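You operate a simulated robot arm through the tools that you are given. There is no shell and no other tool.

You run a simulated two-armed robot. Do the job below in one go: nothing can be reset, and whatever is moved stays where it is left.

TASK
Open the deck clamp, dry-fit the brown block on the fenced plate and clamp it.
Fine: knob to FREE, slider back; then slider up, knob to TIGHT; no glue; leave the other block. Where these are worked on the way, their far stop is far enough and under half their travel is too little: brown slider.

It is judged by the outcome, as a careful person would: the job done as asked, and still so three seconds after it is handed in. It fails if anything else is knocked over, pushed out of place, dropped, spilled or broken.

THE ROBOT
Two 7-joint arms with two-finger parallel grippers on one trunk that stands fixed in place. Base frame: the origin is at the foot of the trunk, x ahead of it, y to its left, z up. Readings come in mm, degrees, newtons and seconds.
The left shoulder is at [20, 138, 1200], the right one opposite. With the tool pointing down near the work surface each hand reaches from about 100 to 480 mm from the base axis, measured 20 degrees to its own side. Payload 1.57 kg a hand.
Tool frame (each hand has its own): the origin (TCP) lies between the finger pads and is the grasp point; the fingertips stand 30 mm ahead of it; z points along the fingers, y is the line along which they close. The gripper opens to 80 mm. The fingers are 17 mm wide and 12 mm thick; the gripper's body (40 by 82 mm) begins 80 mm behind the TCP.
Orientation is told as [roll, pitch, yaw] about the base's x, y, z axes, in that order, counted from this pose: with the fingers straight down and closing along the base's y, the tool's x points along the base's -x, its y along +y and its z along -z.

THE INTERFACE
- The arms move only by the tool apply_moves. It takes "left_steps", "right_steps" or both (then of equal length, played together; a hand with none holds still); each is a list of rows, each a list of 7 numbers: the shift along the base's x, y, z in mm, then the turn, a rotation vector about the base's x, y, z in degrees, then the finger opening in mm, from 0 to 80. In form: [[x, y, z, rx, ry, rz, gripper], ...]. A call has 1 to 20 rows; each row shifts and turns the commanded pose from where the row before left it. Rows are played at 5 a second. More than 50 mm and 8.6 degrees between two rows, or a gripper value outside its range, and nothing of the call is played. A pose out of reach is approached as far as the arm can. The call stops where the force on the tool passes 90 N (or 10 N more than at its start, if that is more) or the arm is blocked; 0.2 s more then pass. The fingers move at their own pace (about 45 mm/s each) and stop on an object; they squeeze with about 22 N. The grip force told is the motor's: it shows also when the fingers shut on nothing. Time passes only in rows, and 0.2 s behind the last, so rows that do not move let the fingers close. The reply holds the time, the measured pose of the TCP, the force on the tool along the base axes, the opening and the grip force, in the units named above and with some noise, with the torque about the TCP (base axes, N m) and any sound that the robot's microphone picked up.
- Cameras (640 x 400 px; columns grow to the right, rows downward): "scene" is now at [172.9, 57.7, 1127.2]; the picture's right is [0.62, -0.79, 0.00], its down [-0.09, -0.07, -0.99] and it looks along [0.78, 0.61, -0.12] (base axes); focal length 214 px, centre (320, 200). "left" rides on the left gripper at [72, 7, -122] in its tool frame; the picture's right is [-0.09, 1.00, 0.00], its down [-0.84, -0.08, -0.54] and it looks along [-0.54, -0.05, 0.84] (tool axes); focal length 238 px, centre (320, 200). "right" rides on the right gripper at [72, -7, -122] in its tool frame; the picture's right is [0.09, 1.00, 0.00], its down [-0.84, 0.08, -0.54] and it looks along [-0.54, 0.05, 0.84] (tool axes); focal length 238 px, centre (320, 200). There is no depth. A picture from a camera that has moved, and an enlarged one, comes with that camera's place and axes in the base frame and with its lens.
- get_image(camera): a new picture of that camera. It takes no simulated time.
- move_column(by): slides the trunk up (or, below 0, down) by that many mm; the arms and the scene camera ride with it, the base frame stays. It gives what a move gives, with no picture.
- pan_tilt(pan, tilt): turns the head with the scene camera to pan (to the left, within 60 degrees either way) and tilt (down, from -29 to 69), counted from straight ahead of the robot. It gives what a move gives.
- zoom(camera, box): a new picture of the part [left, top, right, bottom] of that camera's present view, enlarged. It takes no simulated time.
- finish_job(): hands the job in; it is judged then, once.

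Places have to be worked out from the pictures, the camera data and where the tool is seen. Open the grippers and draw the arms clear of the work before you hand the job in, unless the task says otherwise.

The tools are called after "Request:" as name(argument=value, ...) on one line, values as JSON. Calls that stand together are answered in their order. apply_moves: Moves the arms, as the interface text tells. Its arguments: {"type":"object","properties":{"left_steps":{"type":"array"},"right_steps":{"type":"array"}},"required":[]} The other tools are called the same way: move_column (by) slides the trunk up or down; pan_tilt (pan, tilt) turns the head that bears the scene camera; get_image (camera) takes a picture; zoom (camera, box) takes an enlarged picture of a part of a camera's view; finish_job () hands the job in.

At the start:

```text
time_s: 0.0
left_tcp_pos: [271.4, 370.3, 1075.6]
left_orientation: [0.6, 6.5, 1.5]
left_contact_force: [0.4, -0.3, -0.5]
left_moment: [0.02, -0.04, -0.03]
left_finger_gap: 80.3
left_finger_force: 0.0
right_tcp_pos: [288.8, 46.3, 1093.5]
right_orientation: [-0.2, 1.0, 0.0]
right_contact_force: [-0.4, 0.2, 0.0]
right_moment: [0.01, 0.02, -0.01]
right_finger_gap: 80.1
right_finger_force: 0.1
trunk travel left (down, up): [-575.0, 665.0]
head pan, tilt: [38.2, 6.8]
```

scene: 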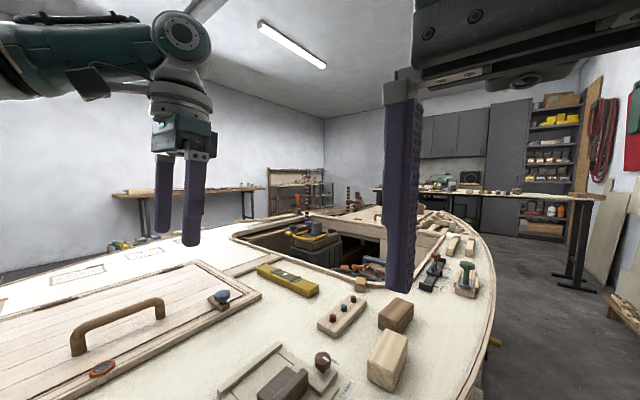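
right: 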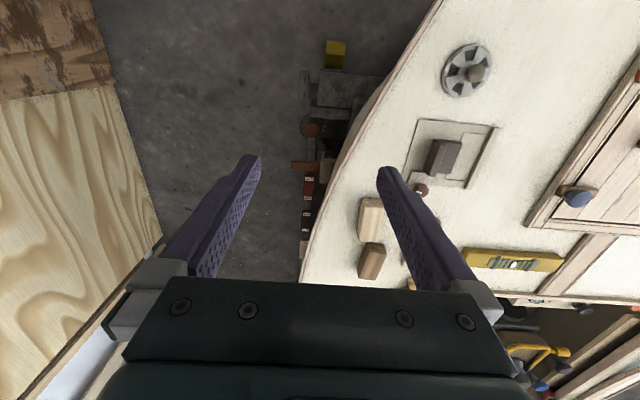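
left: 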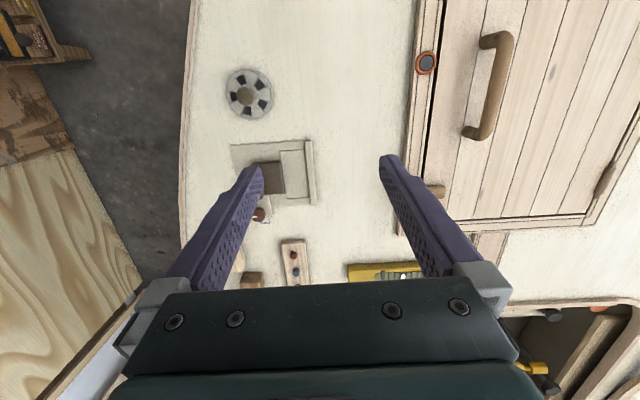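

The pictures show the deck with a fenced plate, a dark-brown slider, a knob and two blocks. I'll tilt the head down to see the clamp better.

Request:
pan_tilt(pan=30, tilt=45)

Request:
zoom(camera="left", box=[200, 50, 400, 300])

Request:
zoom(camera="right", box=[300, 80, 560, 300])

```text
time_s: 1.0
left_tcp_pos: [270.5, 370.4, 1074.6]
left_orientation: [0.6, 6.7, 1.7]
left_contact_force: [0.6, 0.1, -0.4]
left_moment: [-0.03, 0.01, -0.01]
left_finger_gap: 80.0
left_finger_force: 0.0
right_tcp_pos: [288.7, 46.0, 1093.1]
right_orientation: [-0.2, 1.1, 0.0]
right_contact_force: [0.2, -0.4, 0.0]
right_moment: [0.0, 0.02, -0.03]
right_finger_gap: 79.8
right_finger_force: 0.1
trunk travel left (down, up): [-575.0, 665.0]
head pan, tilt: [30.0, 45.0]
```

```text
1.60 times, centred on (300, 175) of left
camera zoom: at [213.9, 374.4, 1202.6], right [0.06, 1.0, 0.0], down [0.9, -0.06, 0.44], along [0.44, -0.03, -0.9], focal length 381 px, centre (352, 240)
```

zoom: 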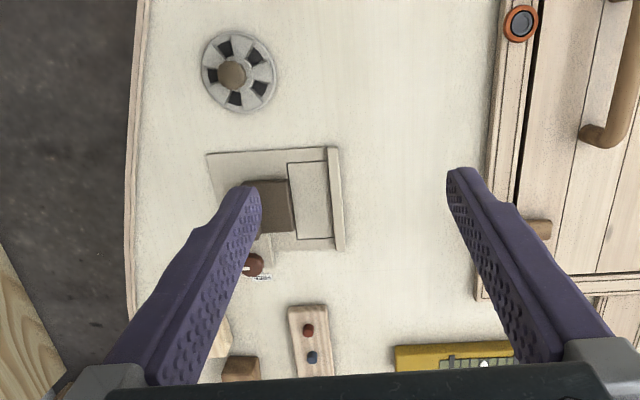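

```text
1.82 times, centred on (430, 190) of right
camera zoom: at [219.0, 40.7, 1216.6], right [-0.09, 1.0, 0.0], down [0.85, 0.08, 0.53], along [0.52, 0.05, -0.85], focal length 433 px, centre (120, 218)
```

zoom: 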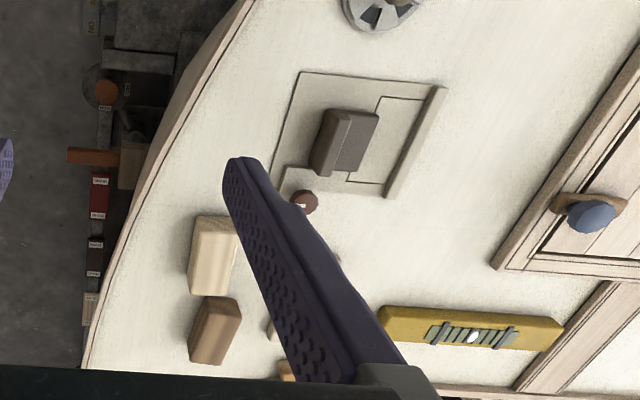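

Now a scene picture from the new head pose.

Request:
get_image(camera="scene")

```text
taken
camera scene: at [170.8, 41.2, 1067.2], right [0.5, -0.87, 0.0], down [-0.61, -0.35, -0.71], along [0.61, 0.35, -0.71], focal length 214 px, centre (320, 200)
```

scene: 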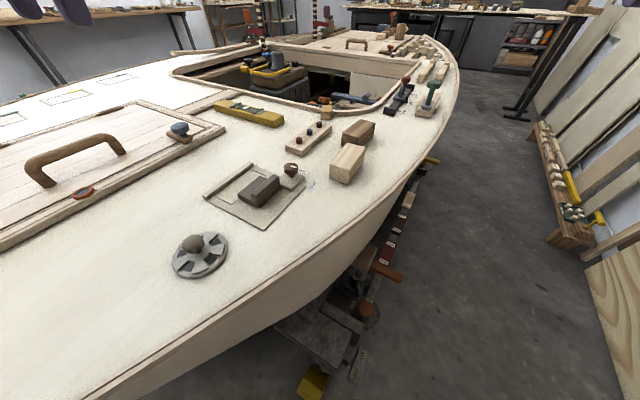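

Request:
zoom(camera="scene", box=[190, 110, 390, 235])

Request:
zoom(camera="scene", box=[240, 150, 330, 206])

```text
3.20 times, centred on (290, 172) of scene
camera zoom: at [170.8, 41.2, 1067.2], right [0.5, -0.87, 0.0], down [-0.61, -0.35, -0.71], along [0.61, 0.35, -0.71], focal length 686 px, centre (416, 288)
```

zoom: 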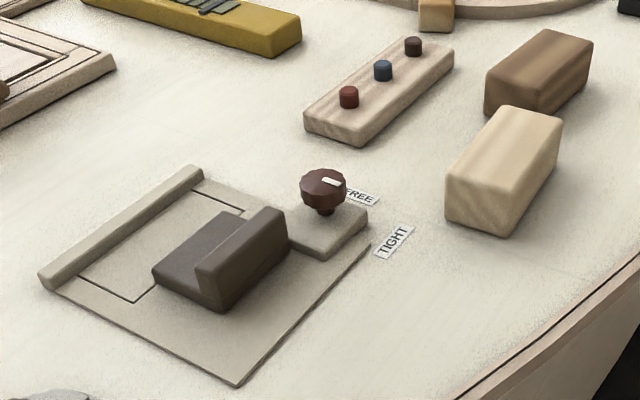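

```text
7.11 times, centred on (285, 178) of scene
camera zoom: at [170.8, 41.2, 1067.2], right [0.5, -0.87, 0.0], down [-0.61, -0.35, -0.71], along [0.61, 0.35, -0.71], focal length 1525 px, centre (569, 356)
```

zoom: 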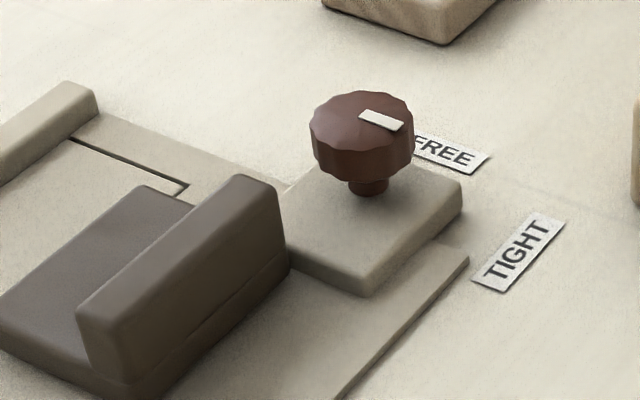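

Triangulating the left and scene views, I put the knob at about [422, 248, 827], with the plate top at z≈800. The fence's inner face is at y≈341, the slider spans y≈258–302, and the brown block is around [605, 195]. I'll draw the right arm aside and bring the left hand over the clamp for a clearer look.

Request:
apply_moves(left_steps=[[0, -25, 0, 0, 0, 0, 80], [0, -25, 0, 0, 0, 0, 80], [0, -25, 0, 0, 0, 0, 80], [0, -25, 0, 0, 0, 0, 80], [0, 0, 0, 0, 0, 0, 80], [0, 0, 0, 0, 0, 0, 80]], right_steps=[[-10, -35, 0, 0, 0, 0, 80], [-10, -35, 0, 0, 0, 0, 80], [-10, -35, 0, 0, 0, 0, 80], [-10, -35, 0, 0, 0, 0, 80], [-10, -35, 0, 0, 0, 0, 80], [0, 0, 0, 0, 0, 0, 80]])

Request:
get_image(camera="left")

Request:
get_image(camera="scene")

```text
time_s: 1.8
left_tcp_pos: [278.2, 331.9, 1070.7]
left_orientation: [-1.8, 9.8, 12.0]
left_contact_force: [-0.2, 0.2, 0.5]
left_moment: [-0.01, 0.0, 0.01]
left_finger_gap: 80.2
left_finger_force: 0.0
right_tcp_pos: [260.3, -42.2, 1087.0]
right_orientation: [-1.1, 2.4, 0.6]
right_contact_force: [-0.1, -0.6, -0.8]
right_moment: [0.0, -0.02, 0.04]
right_finger_gap: 80.0
right_finger_force: 0.1
trunk travel left (down, up): [-575.0, 665.0]
head pan, tilt: [30.0, 45.0]
stopped in row 3 (left hand): the arm was blocked; the commanded pose is now the measured one
```

```text
taken
camera left: at [226.9, 330.7, 1201.7], right [-0.12, 0.99, -0.05], down [0.91, 0.13, 0.39], along [0.4, 0.01, -0.92], focal length 238 px, centre (320, 200)
```

left: 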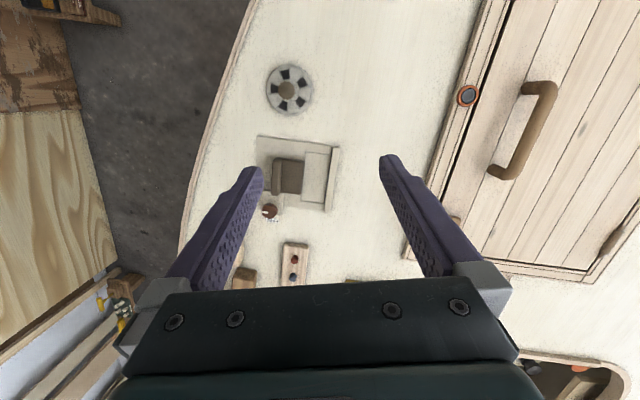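

```text
taken
camera scene: at [170.8, 41.4, 1067.1], right [0.5, -0.87, 0.0], down [-0.61, -0.35, -0.71], along [0.61, 0.35, -0.71], focal length 214 px, centre (320, 200)
```

scene: 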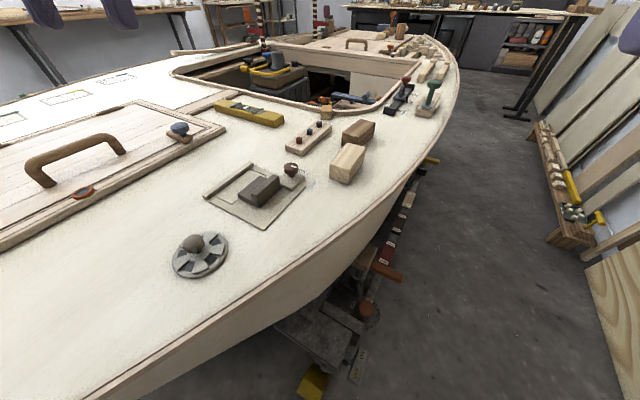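

The left arm was blocked up high and its orientation drifted, which looks like a cramped posture near its limits. I'll lower the hand, where it should have more room, and straighten it as it goes.

Request:
apply_moves(left_steps=[[0, 0, -20, 0, 0, 0, 80], [0, 0, -25, 0, 0, -3, 80], [0, 0, -25, 0, 0, -3, 80], [0, 0, -25, 0, 0, -3, 80], [0, 0, -25, 1, -3, -3, 80], [0, 0, -20, 1, -3, 0, 80], [0, 0, 0, 0, -3, 0, 80], [0, 0, 0, 0, 0, 0, 80]], right_steps=[[-5, -30, 0, 0, 0, 0, 80], [-5, -30, 0, 0, 0, 0, 80], [0, -20, 0, 0, 0, 0, 80], [0, -20, 0, 0, 0, 0, 80], [0, 0, 0, 0, 0, 0, 80], [0, 0, 0, 0, 0, 0, 80], [0, 0, 0, 0, 0, 0, 80], [0, 0, 0, 0, 0, 0, 80]])

Request:
get_image(camera="left")

```text
time_s: 2.7
left_tcp_pos: [278.0, 330.4, 990.1]
left_orientation: [-2.0, 9.7, 4.8]
left_contact_force: [0.1, -0.1, 0.5]
left_moment: [0.0, 0.01, 0.02]
left_finger_gap: 80.2
left_finger_force: 0.0
right_tcp_pos: [234.6, -140.5, 1053.8]
right_orientation: [-7.9, 8.9, 1.5]
right_contact_force: [0.8, -0.4, 0.1]
right_moment: [0.0, 0.02, 0.01]
right_finger_gap: 79.8
right_finger_force: 0.0
trunk travel left (down, up): [-575.0, 665.0]
head pan, tilt: [30.0, 45.0]
stopped in row 4 (right hand): the arm was blocked; the commanded pose is now the measured one
```

```text
taken
camera left: at [227.3, 335.5, 1121.5], right [0.0, 1.0, -0.05], down [0.92, 0.02, 0.4], along [0.4, -0.05, -0.92], focal length 238 px, centre (320, 200)
```

left: 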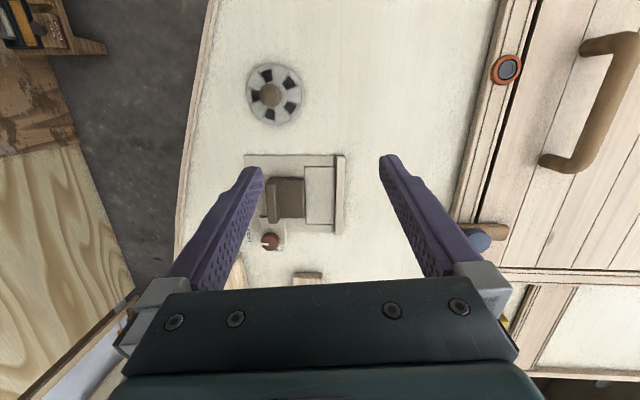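

Going lower works, and the right arm is now out of the way. I'll continue with the left hand only, straightening it and shifting toward the knob while staying well above the deck.

Request:
apply_moves(left_steps=[[0, -10, -15, 1, -3, -2, 80], [0, -15, -15, 1, -3, -2, 80], [0, -15, -10, 0, -3, -1, 80], [10, -15, 0, 0, 0, 0, 80], [10, -15, 0, 0, 0, 0, 80], [10, -10, 0, 0, 0, 0, 80], [0, 0, 0, 0, 0, 0, 80]])

Request:
get_image(camera="left")

```text
time_s: 4.3
left_tcp_pos: [308.3, 249.1, 950.6]
left_orientation: [-0.2, 0.6, -0.2]
left_contact_force: [0.0, 0.3, 0.5]
left_moment: [0.01, 0.04, -0.01]
left_finger_gap: 79.8
left_finger_force: 0.1
right_tcp_pos: [234.3, -140.0, 1054.7]
right_orientation: [-8.1, 8.7, 1.5]
right_contact_force: [0.3, 0.2, 0.2]
right_moment: [0.0, 0.01, -0.02]
right_finger_gap: 79.8
right_finger_force: 0.0
trunk travel left (down, up): [-575.0, 665.0]
head pan, tilt: [30.0, 45.0]
```

```text
taken
camera left: at [238.0, 255.9, 1071.8], right [0.09, 1.0, 0.0], down [0.84, -0.08, 0.53], along [0.53, -0.05, -0.85], focal length 238 px, centre (320, 200)
```

left: 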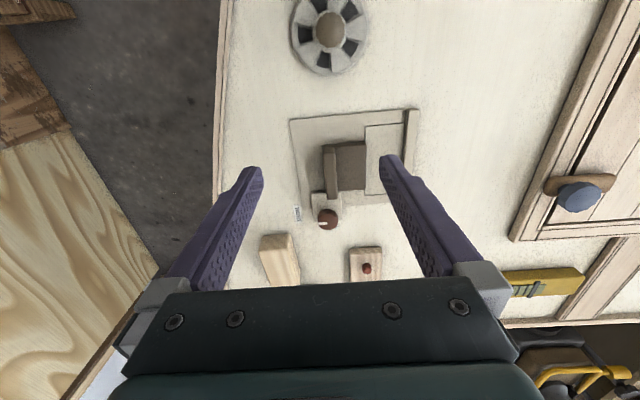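

Now I have a good view between the fingers, so I'll zoom in on the clamp and knob.

Request:
zoom(camera="left", box=[270, 90, 430, 245])

Request:
zoom(camera="left", box=[285, 185, 355, 240])

Request:
zoom(camera="left", box=[240, 170, 400, 290])

```text
2.58 times, centred on (350, 168) of left
camera zoom: at [238.0, 255.9, 1071.8], right [0.09, 1.0, 0.0], down [0.84, -0.08, 0.53], along [0.53, -0.05, -0.85], focal length 615 px, centre (243, 284)
```

zoom: 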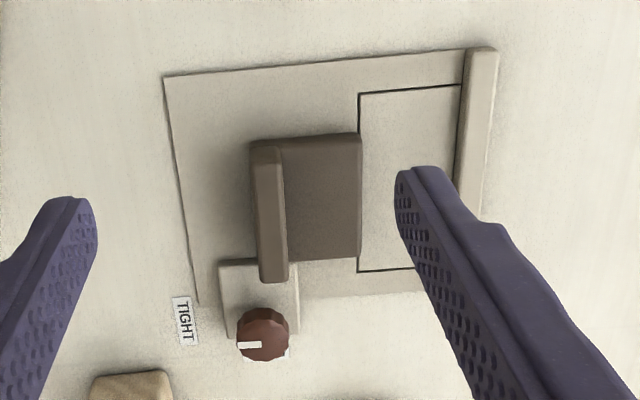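

```text
7.27 times, centred on (320, 212) of left
camera zoom: at [238.0, 255.9, 1071.8], right [0.09, 1.0, 0.0], down [0.84, -0.08, 0.53], along [0.53, -0.05, -0.85], focal length 1734 px, centre (320, 109)
```

zoom: 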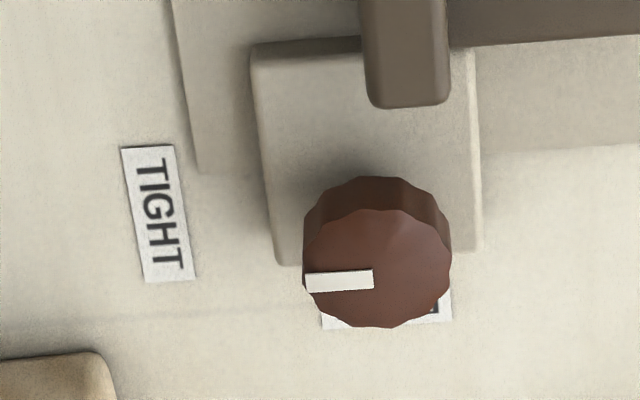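

```text
3.33 times, centred on (320, 230) of left
camera zoom: at [238.0, 255.9, 1071.8], right [0.09, 1.0, 0.0], down [0.84, -0.08, 0.53], along [0.53, -0.05, -0.85], focal length 794 px, centre (320, 100)
```

zoom: 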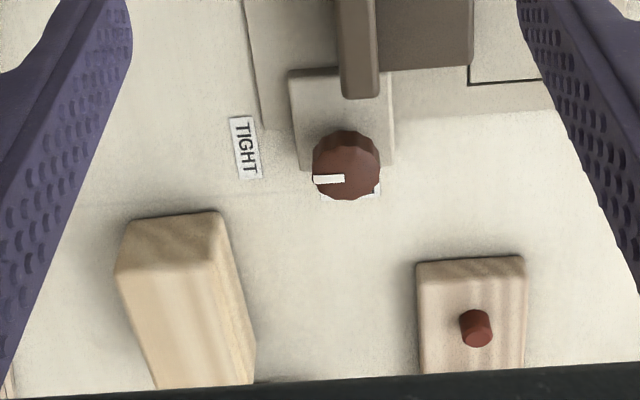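

The knob's white mark points toward −y, which is the TIGHT label. FREE lies on its +x side, so loosening means +90° about z. The knob is at about [423, 249] with a diameter of about 26 mm, and the slider handle ends near x≈389. I'll go above the knob with the hand yawed −45° so the fingers clear the handle.

Request:
apply_moves(left_steps=[[10, 0, 0, 0, 0, -5, 80], [10, 0, 0, 0, 0, -5, 80], [15, 0, 0, 0, 0, -5, 80], [15, 0, 0, 0, 0, -5, 80], [15, 0, 0, 0, 0, -5, 80], [15, 0, 0, 0, 0, -5, 80], [15, 0, 0, 0, 0, -5, 80], [10, 0, 0, 0, 0, -5, 80], [10, 0, 0, 0, 0, -5, 80], [0, 0, 0, 0, 0, 0, 80], [0, 0, 0, 0, 0, 0, 80]])

Request:
get_image(camera="left")

Request:
get_image(camera="scene")

```text
time_s: 6.7
left_tcp_pos: [423.3, 248.6, 949.2]
left_orientation: [-0.1, 0.6, -45.1]
left_contact_force: [-0.3, -0.2, 0.1]
left_moment: [0.0, -0.01, -0.01]
left_finger_gap: 80.1
left_finger_force: 0.1
right_tcp_pos: [234.3, -142.0, 1053.1]
right_orientation: [-8.2, 8.6, 1.4]
right_contact_force: [-0.5, -0.3, 0.7]
right_moment: [0.01, -0.01, 0.0]
right_finger_gap: 79.9
right_finger_force: 0.1
trunk travel left (down, up): [-575.0, 665.0]
head pan, tilt: [30.0, 45.0]
```

```text
taken
camera left: at [378.6, 303.6, 1071.3], right [0.77, 0.64, 0.0], down [0.54, -0.65, 0.53], along [0.34, -0.41, -0.85], focal length 238 px, centre (320, 200)
```

left: 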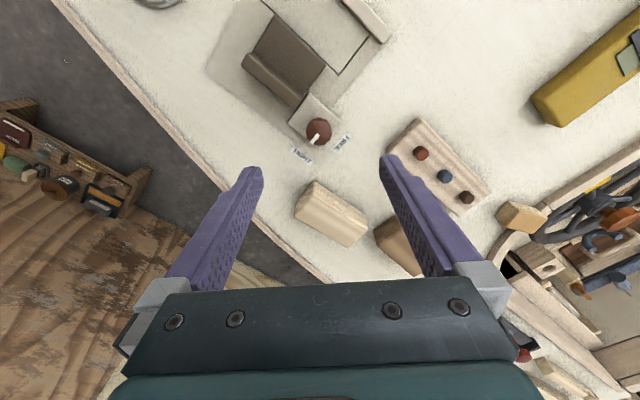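

```text
taken
camera scene: at [170.8, 41.2, 1067.1], right [0.5, -0.87, 0.0], down [-0.61, -0.35, -0.71], along [0.61, 0.35, -0.71], focal length 214 px, centre (320, 200)
```

scene: 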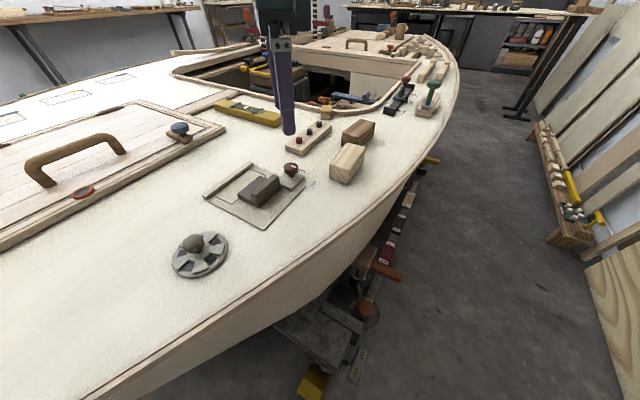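

It reached the pose well. I'll zoom on this view to refine the knob position and the blocks.

Request:
zoom(camera="left", box=[270, 100, 370, 170])

Request:
zoom(camera="left", box=[270, 110, 510, 290])

Request:
zoom(camera="left", box=[190, 0, 400, 140])

```text
5.71 times, centred on (320, 135) of left
camera zoom: at [378.6, 303.6, 1071.3], right [0.77, 0.64, 0.0], down [0.54, -0.65, 0.53], along [0.34, -0.41, -0.85], focal length 1362 px, centre (320, 571)
```

zoom: 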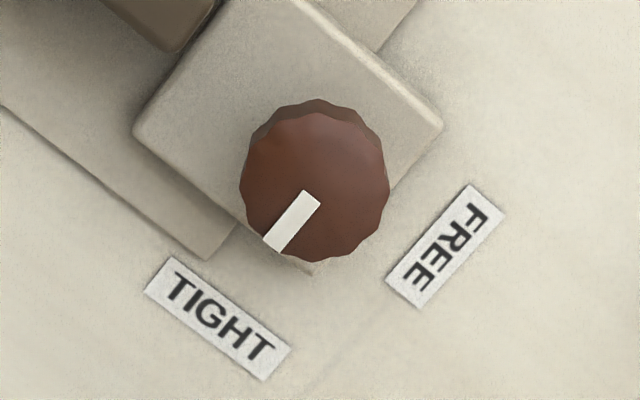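

```text
2.22 times, centred on (390, 200) of left
camera zoom: at [378.6, 303.6, 1071.3], right [0.77, 0.64, 0.0], down [0.54, -0.65, 0.53], along [0.34, -0.41, -0.85], focal length 530 px, centre (164, 200)
```

zoom: 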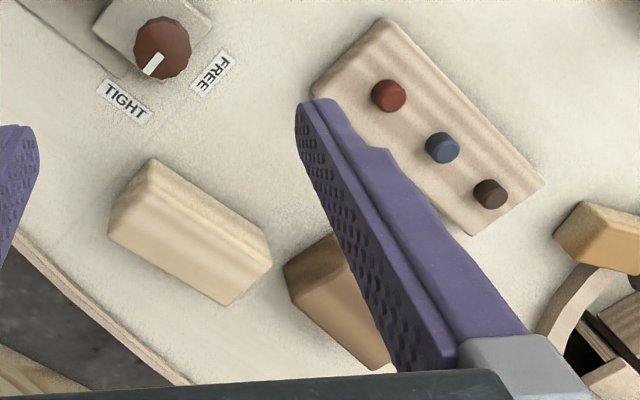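

```text
2.86 times, centred on (295, 70) of left
camera zoom: at [378.6, 303.6, 1071.3], right [0.77, 0.64, 0.0], down [0.54, -0.65, 0.53], along [0.34, -0.41, -0.85], focal length 681 px, centre (391, 571)
```

zoom: 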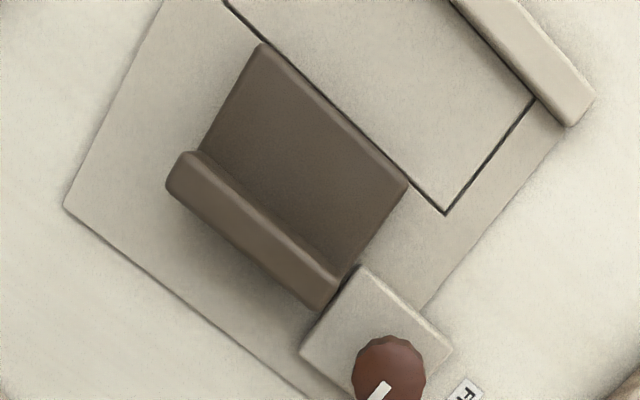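

The knob axis is at [424, 248], its top is at z≈827, its body spans about 815–827, and its base block top is near 805. I'll narrow the fingers to 44 mm and descend so the tips reach about z 814, then close.

Request:
apply_moves(left_steps=[[0.7, -0.6, 0, 0, 0, 0, 44], [0, 0, -20, 0, 0, 0, 44], [0, 0, -20, 0, 0, 0, 44], [0, 0, -20, 0, 0, 0, 44], [0, 0, -15, 0, 0, 0, 44], [0, 0, 0, 0, 0, 0, 44]])

Request:
get_image(camera="left")

Request:
zoom(camera="scene", box=[230, 100, 350, 210])

```text
time_s: 8.1
left_tcp_pos: [422.3, 249.8, 873.3]
left_orientation: [-0.3, 0.6, -45.0]
left_contact_force: [-0.1, 0.2, -0.5]
left_moment: [0.03, 0.02, -0.03]
left_finger_gap: 44.1
left_finger_force: 0.0
right_tcp_pos: [233.6, -140.2, 1052.5]
right_orientation: [-8.0, 8.8, 1.4]
right_contact_force: [0.7, 0.7, -0.2]
right_moment: [-0.03, -0.01, -0.03]
right_finger_gap: 79.9
right_finger_force: 0.1
trunk travel left (down, up): [-575.0, 665.0]
head pan, tilt: [30.0, 45.0]
```

```text
taken
camera left: at [377.9, 304.7, 995.0], right [0.77, 0.64, 0.0], down [0.54, -0.65, 0.53], along [0.34, -0.41, -0.85], focal length 238 px, centre (320, 200)
```

left: 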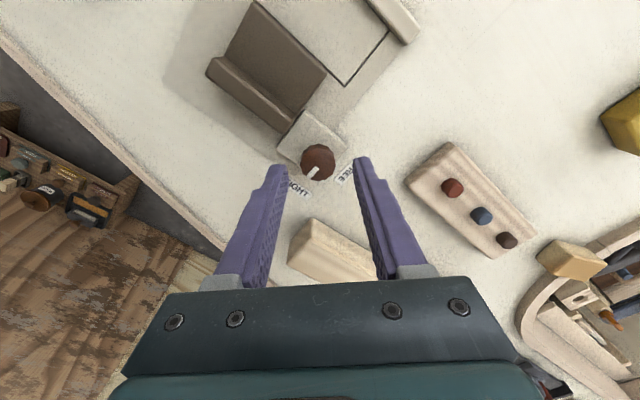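

```text
3.64 times, centred on (290, 155) of scene
camera zoom: at [170.8, 41.2, 1067.1], right [0.5, -0.87, 0.0], down [-0.61, -0.35, -0.71], along [0.61, 0.35, -0.71], focal length 780 px, centre (429, 364)
```

zoom: 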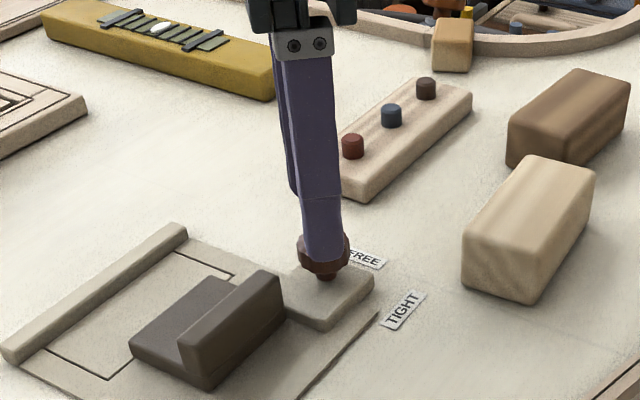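

Request:
zoom(camera="left", box=[260, 120, 380, 200])

```text
5.00 times, centred on (320, 160) of left
camera zoom: at [377.9, 304.7, 995.0], right [0.77, 0.64, 0.0], down [0.54, -0.65, 0.53], along [0.34, -0.41, -0.85], focal length 1192 px, centre (320, 400)
```

zoom: 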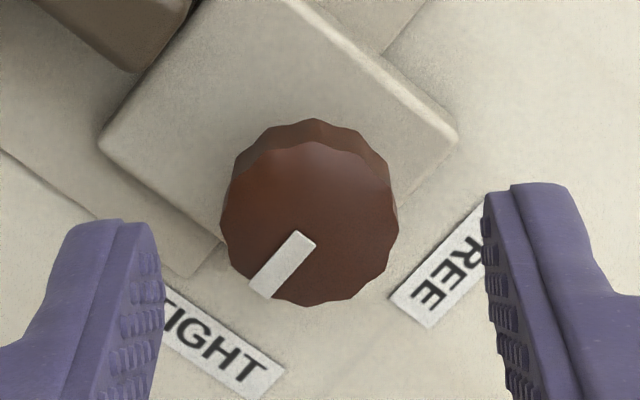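

The knob sits centred between the fingers within a couple of mm. I'll descend the last 30 mm and close on it.

Request:
apply_moves(left_steps=[[0, 0, -10, 0, 0, 0, 44], [0, 0, -10, 0, 0, 0, 44], [0, 0, -9, 0, 0, 0, 44], [0, 0, 0, 0, 0, 0, 44]])

Request:
zoom(camera="left", box=[240, 80, 400, 200])

Request:
zoom(camera="scene", box=[250, 120, 330, 200])

```text
time_s: 9.1
left_tcp_pos: [423.2, 250.0, 846.0]
left_orientation: [-0.2, 0.7, -45.1]
left_contact_force: [-0.4, -0.7, -0.2]
left_moment: [-0.01, -0.03, -0.01]
left_finger_gap: 44.1
left_finger_force: 0.0
right_tcp_pos: [233.6, -140.8, 1054.0]
right_orientation: [-8.1, 8.7, 1.5]
right_contact_force: [0.4, 0.5, 0.3]
right_moment: [0.01, -0.01, 0.01]
right_finger_gap: 79.9
right_finger_force: 0.1
trunk travel left (down, up): [-575.0, 665.0]
head pan, tilt: [30.0, 45.0]
```

```text
3.33 times, centred on (320, 140) of left
camera zoom: at [378.0, 304.0, 966.7], right [0.77, 0.64, -0.01], down [0.54, -0.65, 0.53], along [0.34, -0.41, -0.85], focal length 794 px, centre (320, 400)
```

zoom: 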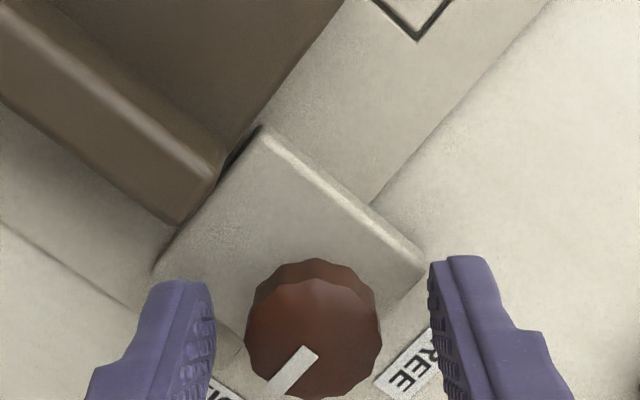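

```text
5.00 times, centred on (290, 160) of scene
camera zoom: at [170.8, 41.2, 1067.1], right [0.5, -0.87, 0.0], down [-0.61, -0.35, -0.71], along [0.61, 0.35, -0.71], focal length 1072 px, centre (470, 400)
```

zoom: 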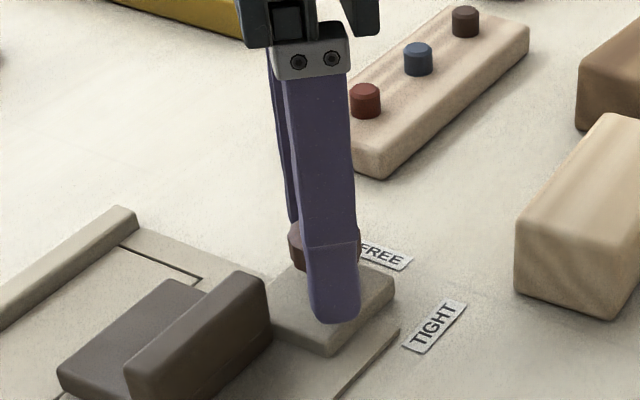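

The fingers straddle the knob. I'll nudge to centre, close, and let the grip settle.

Request:
apply_moves(left_steps=[[0.5, -1.5, -2, 0, 0, 0, 44], [0, 0, 0, 0, 0, 0, 20], [0, 0, 0, 0, 0, 0, 15], [0, 0, 0, 0, 0, 0, 15], [0, 0, 0, 0, 0, 0, 15]])

```text
time_s: 10.3
left_tcp_pos: [421.8, 246.9, 844.3]
left_orientation: [-0.3, 0.7, -45.2]
left_contact_force: [-2.0, -2.3, 2.3]
left_moment: [0.17, 0.11, 0.06]
left_finger_gap: 25.7
left_finger_force: 36.8
right_tcp_pos: [233.7, -140.4, 1053.7]
right_orientation: [-8.1, 8.7, 1.4]
right_contact_force: [-0.6, 0.3, -0.4]
right_moment: [0.0, 0.0, 0.0]
right_finger_gap: 80.1
right_finger_force: 0.1
trunk travel left (down, up): [-575.0, 665.0]
head pan, tilt: [30.0, 45.0]
```

I have the knob at 25.7 mm with small side forces. Now I turn it +90° (counter-clockwise from above) toward FREE.

Request:
apply_moves(left_steps=[[0, 0, 0, 0, 0, 6, 15], [0, 0, 0, 0, 0, 7, 15], [0, 0, 0, 0, 0, 7, 15], [0, 0, 0, 0, 0, 7, 15], [0, 0, 0, 0, 0, 7, 15], [0, 0, 0, 0, 0, 7, 15], [0, 0, 0, 0, 0, 7, 15], [0, 0, 0, 0, 0, 7, 15], [0, 0, 0, 0, 0, 7, 15], [0, 0, 0, 0, 0, 7, 15], [0, 0, 0, 0, 0, 7, 15], [0, 0, 0, 0, 0, 7, 15], [0, 0, 0, 0, 0, 7, 15], [0, 0, 0, 0, 0, 0, 15]])

Request:
zoom(camera="left", box=[220, 60, 420, 210])

Request:
zoom(camera="scene", box=[240, 110, 340, 200])

```text
time_s: 13.3
left_tcp_pos: [421.8, 248.4, 843.1]
left_orientation: [-0.1, 0.6, 44.9]
left_contact_force: [-7.0, 2.7, 5.4]
left_moment: [-0.36, 0.51, -0.02]
left_finger_gap: 25.7
left_finger_force: 37.1
right_tcp_pos: [232.8, -140.5, 1052.6]
right_orientation: [-8.0, 8.8, 1.3]
right_contact_force: [0.3, -0.6, 0.2]
right_moment: [-0.01, 0.01, -0.01]
right_finger_gap: 80.0
right_finger_force: 0.1
trunk travel left (down, up): [-575.0, 665.0]
head pan, tilt: [30.0, 45.0]
```

```text
2.67 times, centred on (320, 135) of left
camera zoom: at [368.0, 202.5, 965.1], right [-0.64, 0.77, 0.0], down [0.65, 0.54, 0.53], along [0.41, 0.34, -0.85], focal length 636 px, centre (320, 373)
```

zoom: 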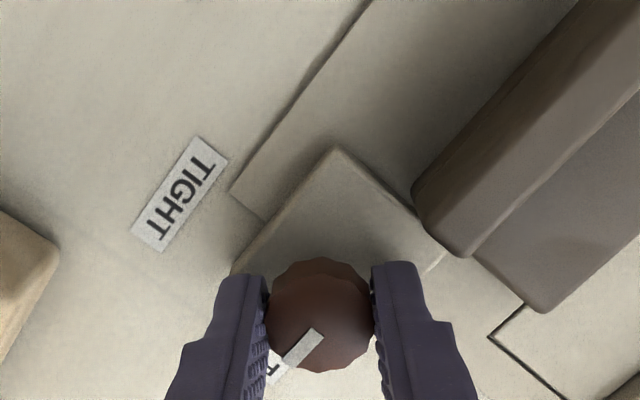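

```text
4.44 times, centred on (290, 155) of scene
camera zoom: at [169.8, 41.8, 1067.0], right [0.5, -0.87, 0.0], down [-0.61, -0.35, -0.71], along [0.61, 0.35, -0.71], focal length 953 px, centre (453, 400)
```

zoom: 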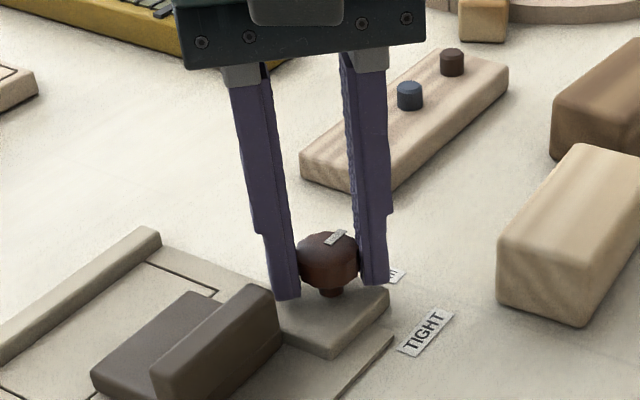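

The mark now points toward +x, where FREE is. I'll open moderately, lift straight up and check it.

Request:
apply_moves(left_steps=[[0, 0, 0, 0, 0, 0, 42], [0, 0, 0, 0, 0, 0, 42], [0, 0, 10, 0, 0, 0, 42], [0, 0, 20, 0, 0, 0, 42], [0, 0, 20, 0, 0, 0, 42], [0, 0, 25, 0, 0, 0, 42], [0, 0, 0, 0, 0, 0, 42]])

Request:
zoom(camera="left", box=[260, 100, 380, 190])

Request:
zoom(camera="scene", box=[240, 140, 340, 210])

```text
time_s: 14.9
left_tcp_pos: [423.6, 248.9, 920.0]
left_orientation: [-0.1, 0.7, 44.9]
left_contact_force: [-0.3, 0.8, -0.3]
left_moment: [-0.04, -0.02, -0.01]
left_finger_gap: 42.1
left_finger_force: 0.1
right_tcp_pos: [235.1, -140.7, 1054.3]
right_orientation: [-8.2, 8.7, 1.4]
right_contact_force: [-0.2, 0.0, 0.4]
right_moment: [-0.01, 0.02, -0.01]
right_finger_gap: 80.1
right_finger_force: 0.0
trunk travel left (down, up): [-575.0, 665.0]
head pan, tilt: [30.0, 45.0]
```

```text
4.44 times, centred on (320, 145) of left
camera zoom: at [368.8, 204.3, 1041.7], right [-0.64, 0.77, 0.0], down [0.65, 0.54, 0.53], along [0.41, 0.34, -0.85], focal length 1059 px, centre (320, 444)
```

zoom: 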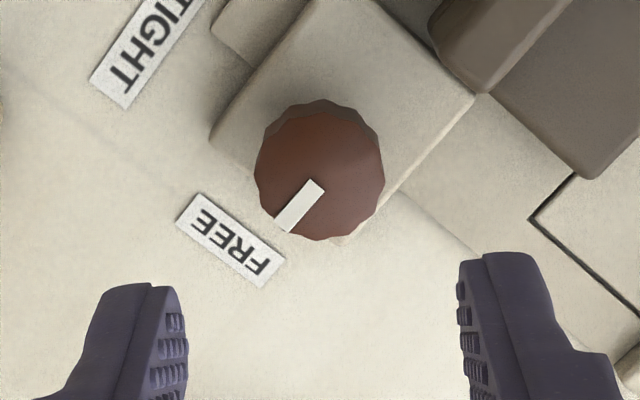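

```text
5.71 times, centred on (290, 175) of scene
camera zoom: at [170.8, 41.2, 1067.1], right [0.5, -0.87, 0.0], down [-0.61, -0.35, -0.71], along [0.61, 0.35, -0.71], focal length 1226 px, centre (491, 343)
```

zoom: 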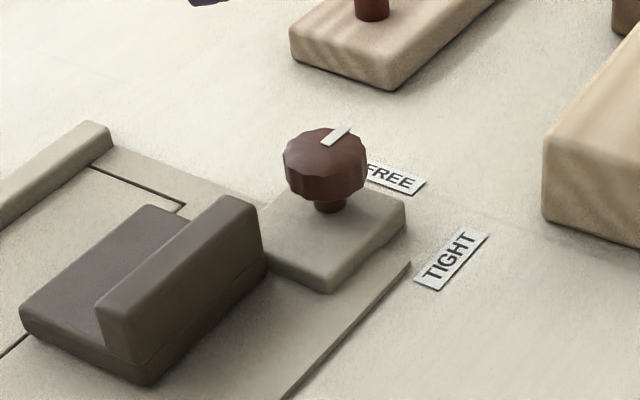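

The knob has turned 90° and its mark now sits at FREE. The slider handle is a bar at about x 333–390, y 248–262, with its top at z≈831. I'll move over its middle with the fingers straddling it along y.

Request:
apply_moves(left_steps=[[-10, 1, 5, 0, 0, -7.5, 46], [-10, 1, 0, 0, 0, -7.5, 50], [-10, 1, 0, 0, 0, -7.5, 50], [-10, 1, 0, 0, 0, -7.5, 50], [-10, 1, 0, 0, 0, -7.5, 50], [-12, 1, 0, 0, 0, -7.5, 50], [0, 0, 0, 0, 0, 0, 50], [0, 0, -25, 0, 0, 0, 50], [0, 0, -20, 0, 0, 0, 50], [0, 0, 0, 0, 0, 0, 50]])

Request:
get_image(camera="left")

Request:
zoom(camera="scene", box=[220, 120, 340, 220])

```text
time_s: 17.1
left_tcp_pos: [362.8, 252.2, 879.5]
left_orientation: [-0.2, 0.7, 0.0]
left_contact_force: [0.1, -0.3, 0.2]
left_moment: [0.03, 0.0, 0.01]
left_finger_gap: 50.0
left_finger_force: 0.0
right_tcp_pos: [234.6, -140.3, 1053.1]
right_orientation: [-8.1, 8.7, 1.3]
right_contact_force: [0.3, 0.6, 0.5]
right_moment: [-0.01, 0.01, 0.02]
right_finger_gap: 80.0
right_finger_force: 0.0
trunk travel left (down, up): [-575.0, 665.0]
head pan, tilt: [30.0, 45.0]
```

```text
taken
camera left: at [292.3, 259.1, 1001.7], right [0.09, 1.0, 0.0], down [0.84, -0.08, 0.53], along [0.53, -0.05, -0.85], focal length 238 px, centre (320, 200)
```

left: 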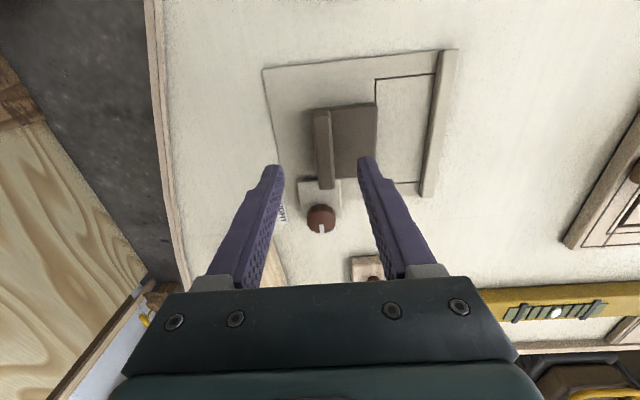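

```text
4.00 times, centred on (280, 170) of scene
camera zoom: at [170.8, 41.2, 1067.1], right [0.5, -0.87, 0.0], down [-0.61, -0.35, -0.71], along [0.61, 0.35, -0.71], focal length 858 px, centre (480, 320)
```

zoom: 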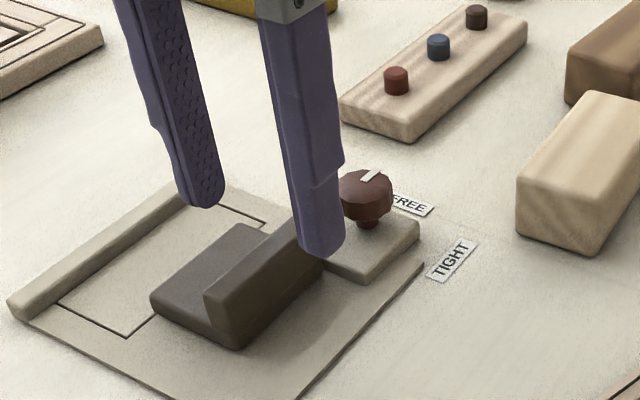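

The handle's centre is at about [357, 255], so the alignment is good. I'll descend with the tips just above the slider's low part and close on the handle.

Request:
apply_moves(left_steps=[[-3, 1, -10, 0, 0, 0, 50], [0, 0, -10, 0, 0, 0, 50], [0, 0, -7, 0, 0, 0, 50], [0, 0, -4, 0, 0, 0, 50], [0, 0, 0, 0, 0, 0, 50]])

Request:
zoom(camera="scene", box=[220, 120, 340, 220])

Request:
zoom(camera="left", box=[220, 20, 460, 200])

```text
time_s: 18.3
left_tcp_pos: [358.4, 253.0, 848.2]
left_orientation: [-0.1, 0.6, -0.1]
left_contact_force: [0.0, 0.4, 0.1]
left_moment: [-0.04, 0.02, -0.02]
left_finger_gap: 50.2
left_finger_force: 0.0
right_tcp_pos: [234.8, -141.6, 1053.2]
right_orientation: [-8.1, 8.8, 1.3]
right_contact_force: [0.6, -0.3, -0.1]
right_moment: [0.02, 0.04, 0.0]
right_finger_gap: 79.8
right_finger_force: 0.0
trunk travel left (down, up): [-575.0, 665.0]
head pan, tilt: [30.0, 45.0]
```

```text
4.00 times, centred on (280, 170) of scene
camera zoom: at [170.8, 41.2, 1067.1], right [0.5, -0.87, 0.0], down [-0.61, -0.35, -0.71], along [0.61, 0.35, -0.71], focal length 858 px, centre (480, 320)
```

zoom: 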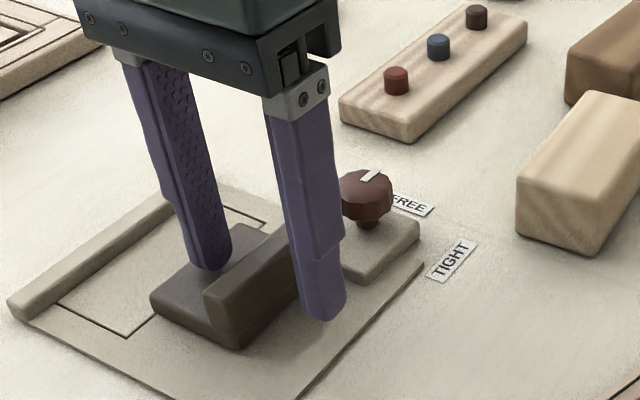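

```text
2.22 times, centred on (340, 110) of left
camera zoom: at [288.5, 260.3, 970.0], right [0.09, 1.0, 0.0], down [0.84, -0.08, 0.53], along [0.53, -0.05, -0.85], focal length 530 px, centre (276, 400)
```

zoom: 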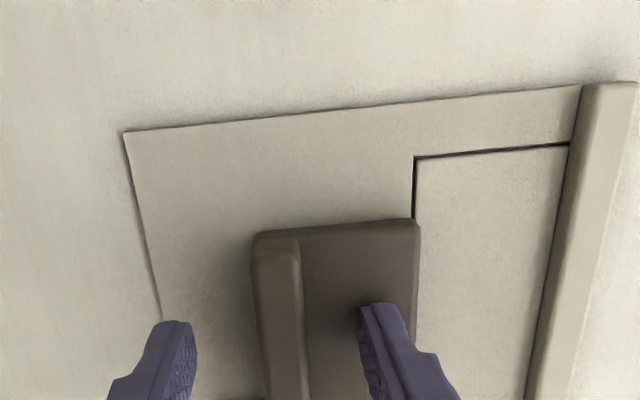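

The fingers straddle the handle without touching. I'll close and check the force.

Request:
apply_moves(left_steps=[[0, 0, 0, 0, 0, 0, 30], [0, 0, 0, 0, 0, 0, 5], [0, 0, 0, 0, 0, 0, 5], [0, 0, 0, 0, 0, 0, 5]])

```text
time_s: 19.3
left_tcp_pos: [358.9, 253.7, 848.2]
left_orientation: [-0.2, 0.6, -0.1]
left_contact_force: [0.4, 1.3, -0.8]
left_moment: [0.23, -0.01, 0.12]
left_finger_gap: 13.9
left_finger_force: 29.0
right_tcp_pos: [234.1, -141.4, 1053.5]
right_orientation: [-8.1, 8.7, 1.5]
right_contact_force: [-0.2, 0.2, 0.7]
right_moment: [-0.02, 0.01, -0.03]
right_finger_gap: 80.0
right_finger_force: 0.1
trunk travel left (down, up): [-575.0, 665.0]
head pan, tilt: [30.0, 45.0]
```

The handle is held at 13.9 mm. Now I draw the slider back toward −y in small steps, watching the force.

Request:
apply_moves(left_steps=[[0, -3, 0, 0, 0, 0, 5], [0, -4, 0, 0, 0, 0, 5], [0, -4, 0, 0, 0, 0, 5], [0, -4, 0, 0, 0, 0, 5], [0, 0, 0, 0, 0, 0, 5]])

Request:
zoom(camera="scene", box=[220, 120, 340, 220])

```text
time_s: 20.5
left_tcp_pos: [358.6, 239.0, 848.2]
left_orientation: [-0.2, 0.6, -0.1]
left_contact_force: [2.5, 0.1, -1.2]
left_moment: [0.37, 0.58, 0.25]
left_finger_gap: 13.7
left_finger_force: 30.0
right_tcp_pos: [234.3, -140.5, 1054.1]
right_orientation: [-8.0, 8.7, 1.4]
right_contact_force: [-0.7, 0.1, 0.4]
right_moment: [-0.03, 0.02, -0.01]
right_finger_gap: 80.0
right_finger_force: 0.1
trunk travel left (down, up): [-575.0, 665.0]
head pan, tilt: [30.0, 45.0]
```

```text
4.00 times, centred on (280, 170) of scene
camera zoom: at [171.0, 41.4, 1067.2], right [0.5, -0.87, 0.0], down [-0.61, -0.35, -0.71], along [0.61, 0.35, -0.71], focal length 858 px, centre (480, 320)
```

zoom: 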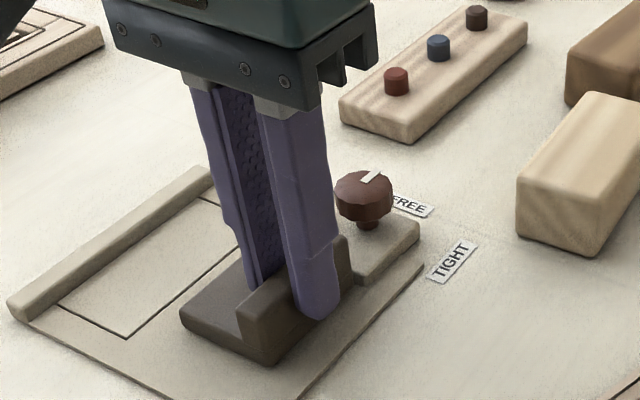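

The slider moved about 15 mm freely. I'll continue to the far stop.

Request:
apply_moves(left_steps=[[0, -4, 0, 0, 0, 0, 5], [0, -4, 0, 0, 0, 0, 5], [0, -4, 0, 0, 0, 0, 5], [0, 0, 0, 0, 0, 0, 5]])

```text
time_s: 21.5
left_tcp_pos: [358.1, 228.3, 849.6]
left_orientation: [-0.3, 0.6, -0.1]
left_contact_force: [-1.3, 0.5, 5.4]
left_moment: [0.43, 0.17, 0.28]
left_finger_gap: 13.8
left_finger_force: 30.1
right_tcp_pos: [233.1, -139.5, 1052.9]
right_orientation: [-7.9, 8.7, 1.4]
right_contact_force: [-0.3, 0.0, 0.3]
right_moment: [-0.04, -0.01, 0.03]
right_finger_gap: 79.8
right_finger_force: 0.0
trunk travel left (down, up): [-575.0, 665.0]
head pan, tilt: [30.0, 45.0]
```

Request:
apply_moves(left_steps=[[0, -3, 0, 0, 0, 0, 5], [0, -3, 0, 0, 0, 0, 5], [0, -3, 0, 0, 0, 0, 5], [0, 0, 0, 0, 0, 0, 5]])

Request:
zoom(camera="scene", box=[220, 120, 340, 220])

```text
time_s: 22.5
left_tcp_pos: [358.0, 225.9, 849.0]
left_orientation: [0.4, 0.7, 0.1]
left_contact_force: [1.3, 21.6, -0.8]
left_moment: [0.1, -0.25, -0.33]
left_finger_gap: 13.9
left_finger_force: 30.3
right_tcp_pos: [234.3, -135.8, 1052.7]
right_orientation: [-7.8, 8.7, 1.6]
right_contact_force: [-0.7, 0.3, 0.2]
right_moment: [-0.02, 0.02, 0.02]
right_finger_gap: 80.1
right_finger_force: 0.1
trunk travel left (down, up): [-575.0, 665.0]
head pan, tilt: [30.0, 45.0]
```

```text
4.00 times, centred on (280, 170) of scene
camera zoom: at [170.9, 44.8, 1067.1], right [0.5, -0.87, 0.0], down [-0.61, -0.35, -0.71], along [0.61, 0.36, -0.71], focal length 858 px, centre (480, 320)
```

zoom: 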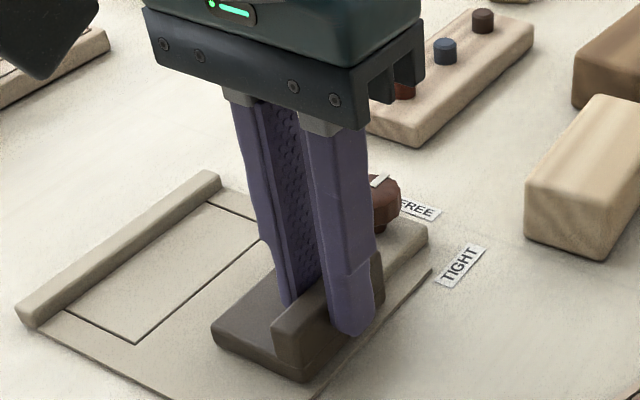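

Force rose to 22 N and the hand stopped at y≈226, so the slider is at its back stop after about 28 mm of travel. I'll relax the push and open the fingers a little.

Request:
apply_moves(left_steps=[[0, 3, 0, 0, 0, 0, 5], [0, 2.5, 0, 0, 0, 0, 5], [0, 0, 0, 0, 0, 0, 5], [0, 0, 0, 0, 0, 0, 40], [0, 0, 0, 0, 0, 0, 40], [0, 0, 15, 0, 0, 0, 40], [0, 0, 25, 0, 0, 0, 40], [0, 0, 25, 0, 0, 0, 40], [0, 0, 25, 0, 0, 0, 60], [0, 0, 0, 0, 0, 0, 80]])

Request:
get_image(camera="left")

Request:
zoom(camera="scene", box=[190, 100, 390, 235])

```text
time_s: 24.7
left_tcp_pos: [358.9, 222.1, 936.1]
left_orientation: [-0.2, 0.8, -0.1]
left_contact_force: [0.5, 1.1, 0.4]
left_moment: [0.03, -0.03, 0.02]
left_finger_gap: 80.0
left_finger_force: 0.1
right_tcp_pos: [234.8, -140.8, 1053.8]
right_orientation: [-8.2, 8.6, 1.3]
right_contact_force: [0.3, -0.2, 0.3]
right_moment: [-0.01, 0.0, 0.01]
right_finger_gap: 79.8
right_finger_force: 0.0
trunk travel left (down, up): [-575.0, 665.0]
head pan, tilt: [30.0, 45.0]
```

```text
taken
camera left: at [289.4, 229.2, 1058.3], right [0.09, 1.0, 0.0], down [0.84, -0.08, 0.53], along [0.53, -0.05, -0.85], focal length 238 px, centre (320, 200)
```

left: 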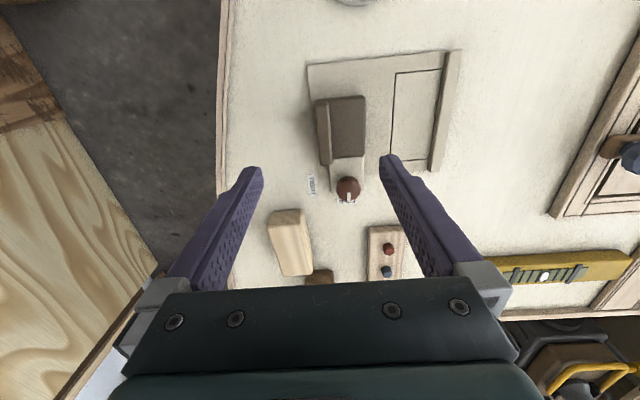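

```text
2.96 times, centred on (290, 168) of scene
camera zoom: at [170.8, 41.2, 1067.1], right [0.5, -0.87, 0.0], down [-0.61, -0.35, -0.71], along [0.61, 0.35, -0.71], focal length 636 px, centre (409, 296)
```

zoom: 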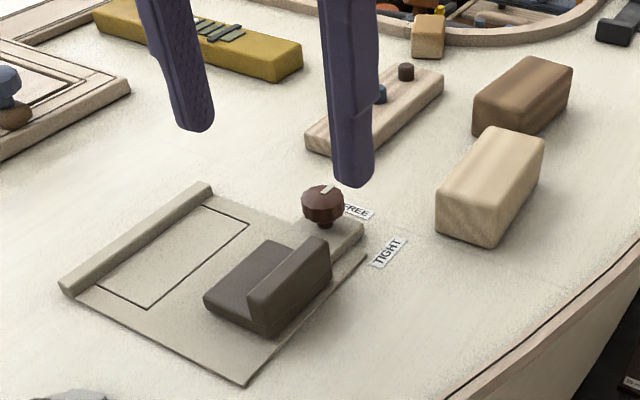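

The slider is back and the knob still reads FREE. The brown block spans about x 602–692, y 180–230, beyond the light block at x 470–559, y 153–194, so I'll need a forward-tilted tool. I'll raise the hand and tilt the fingers forward to test the reach.

Request:
apply_moves(left_steps=[[5, 0, 10, 0, -5, 0, 80], [8, 0, 10, 0, -5, 0, 80], [10, 0, 10, 0, -5, 0, 80], [10, 0, 5, 0, -5, 0, 80], [10, 0, 5, 0, -5, 0, 80], [10, 0, 0, 0, -5, 0, 80], [10, 0, 0, 0, -5, 0, 80], [10, 0, 0, 0, -5, 0, 80], [10, 0, 0, 0, -5, 0, 80], [10, 0, 0, 0, 0, 0, 80], [10, 0, 0, 0, 0, 0, 80], [10, 0, 0, 0, 0, 0, 80], [0, 0, 0, 0, 0, 0, 80]])

Request:
get_image(camera="left")

Request:
get_image(camera="scene")

```text
time_s: 27.5
left_tcp_pos: [473.8, 223.5, 978.0]
left_orientation: [-0.2, -44.3, -0.1]
left_contact_force: [0.2, 0.2, -0.6]
left_moment: [-0.02, 0.03, -0.03]
left_finger_gap: 80.1
left_finger_force: 0.1
right_tcp_pos: [234.3, -141.4, 1054.5]
right_orientation: [-8.1, 8.7, 1.3]
right_contact_force: [0.1, 0.4, 0.1]
right_moment: [-0.01, -0.01, 0.0]
right_finger_gap: 80.1
right_finger_force: 0.1
trunk travel left (down, up): [-575.0, 665.0]
head pan, tilt: [30.0, 45.0]
```

```text
taken
camera left: at [337.2, 231.3, 1014.0], right [0.07, 1.0, 0.06], down [0.22, -0.08, 0.97], along [0.97, -0.05, -0.22], focal length 238 px, centre (320, 200)
```

left: 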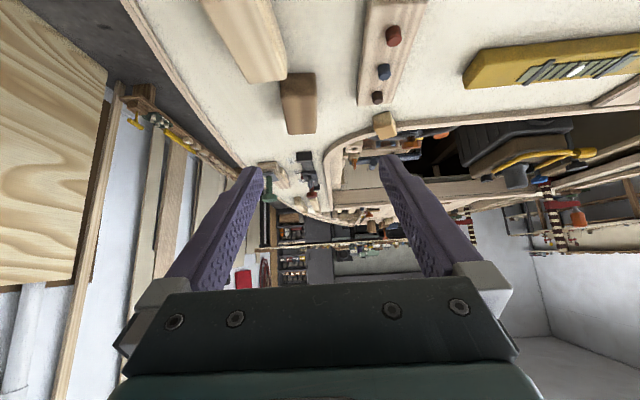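

```text
taken
camera scene: at [170.8, 41.2, 1067.1], right [0.5, -0.87, 0.0], down [-0.61, -0.35, -0.71], along [0.61, 0.35, -0.71], focal length 214 px, centre (320, 200)
```

scene: 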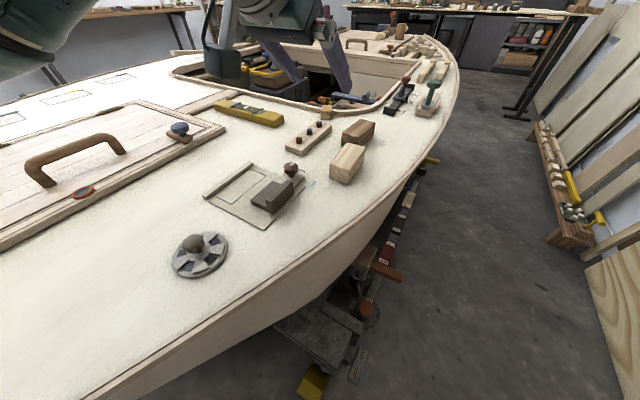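

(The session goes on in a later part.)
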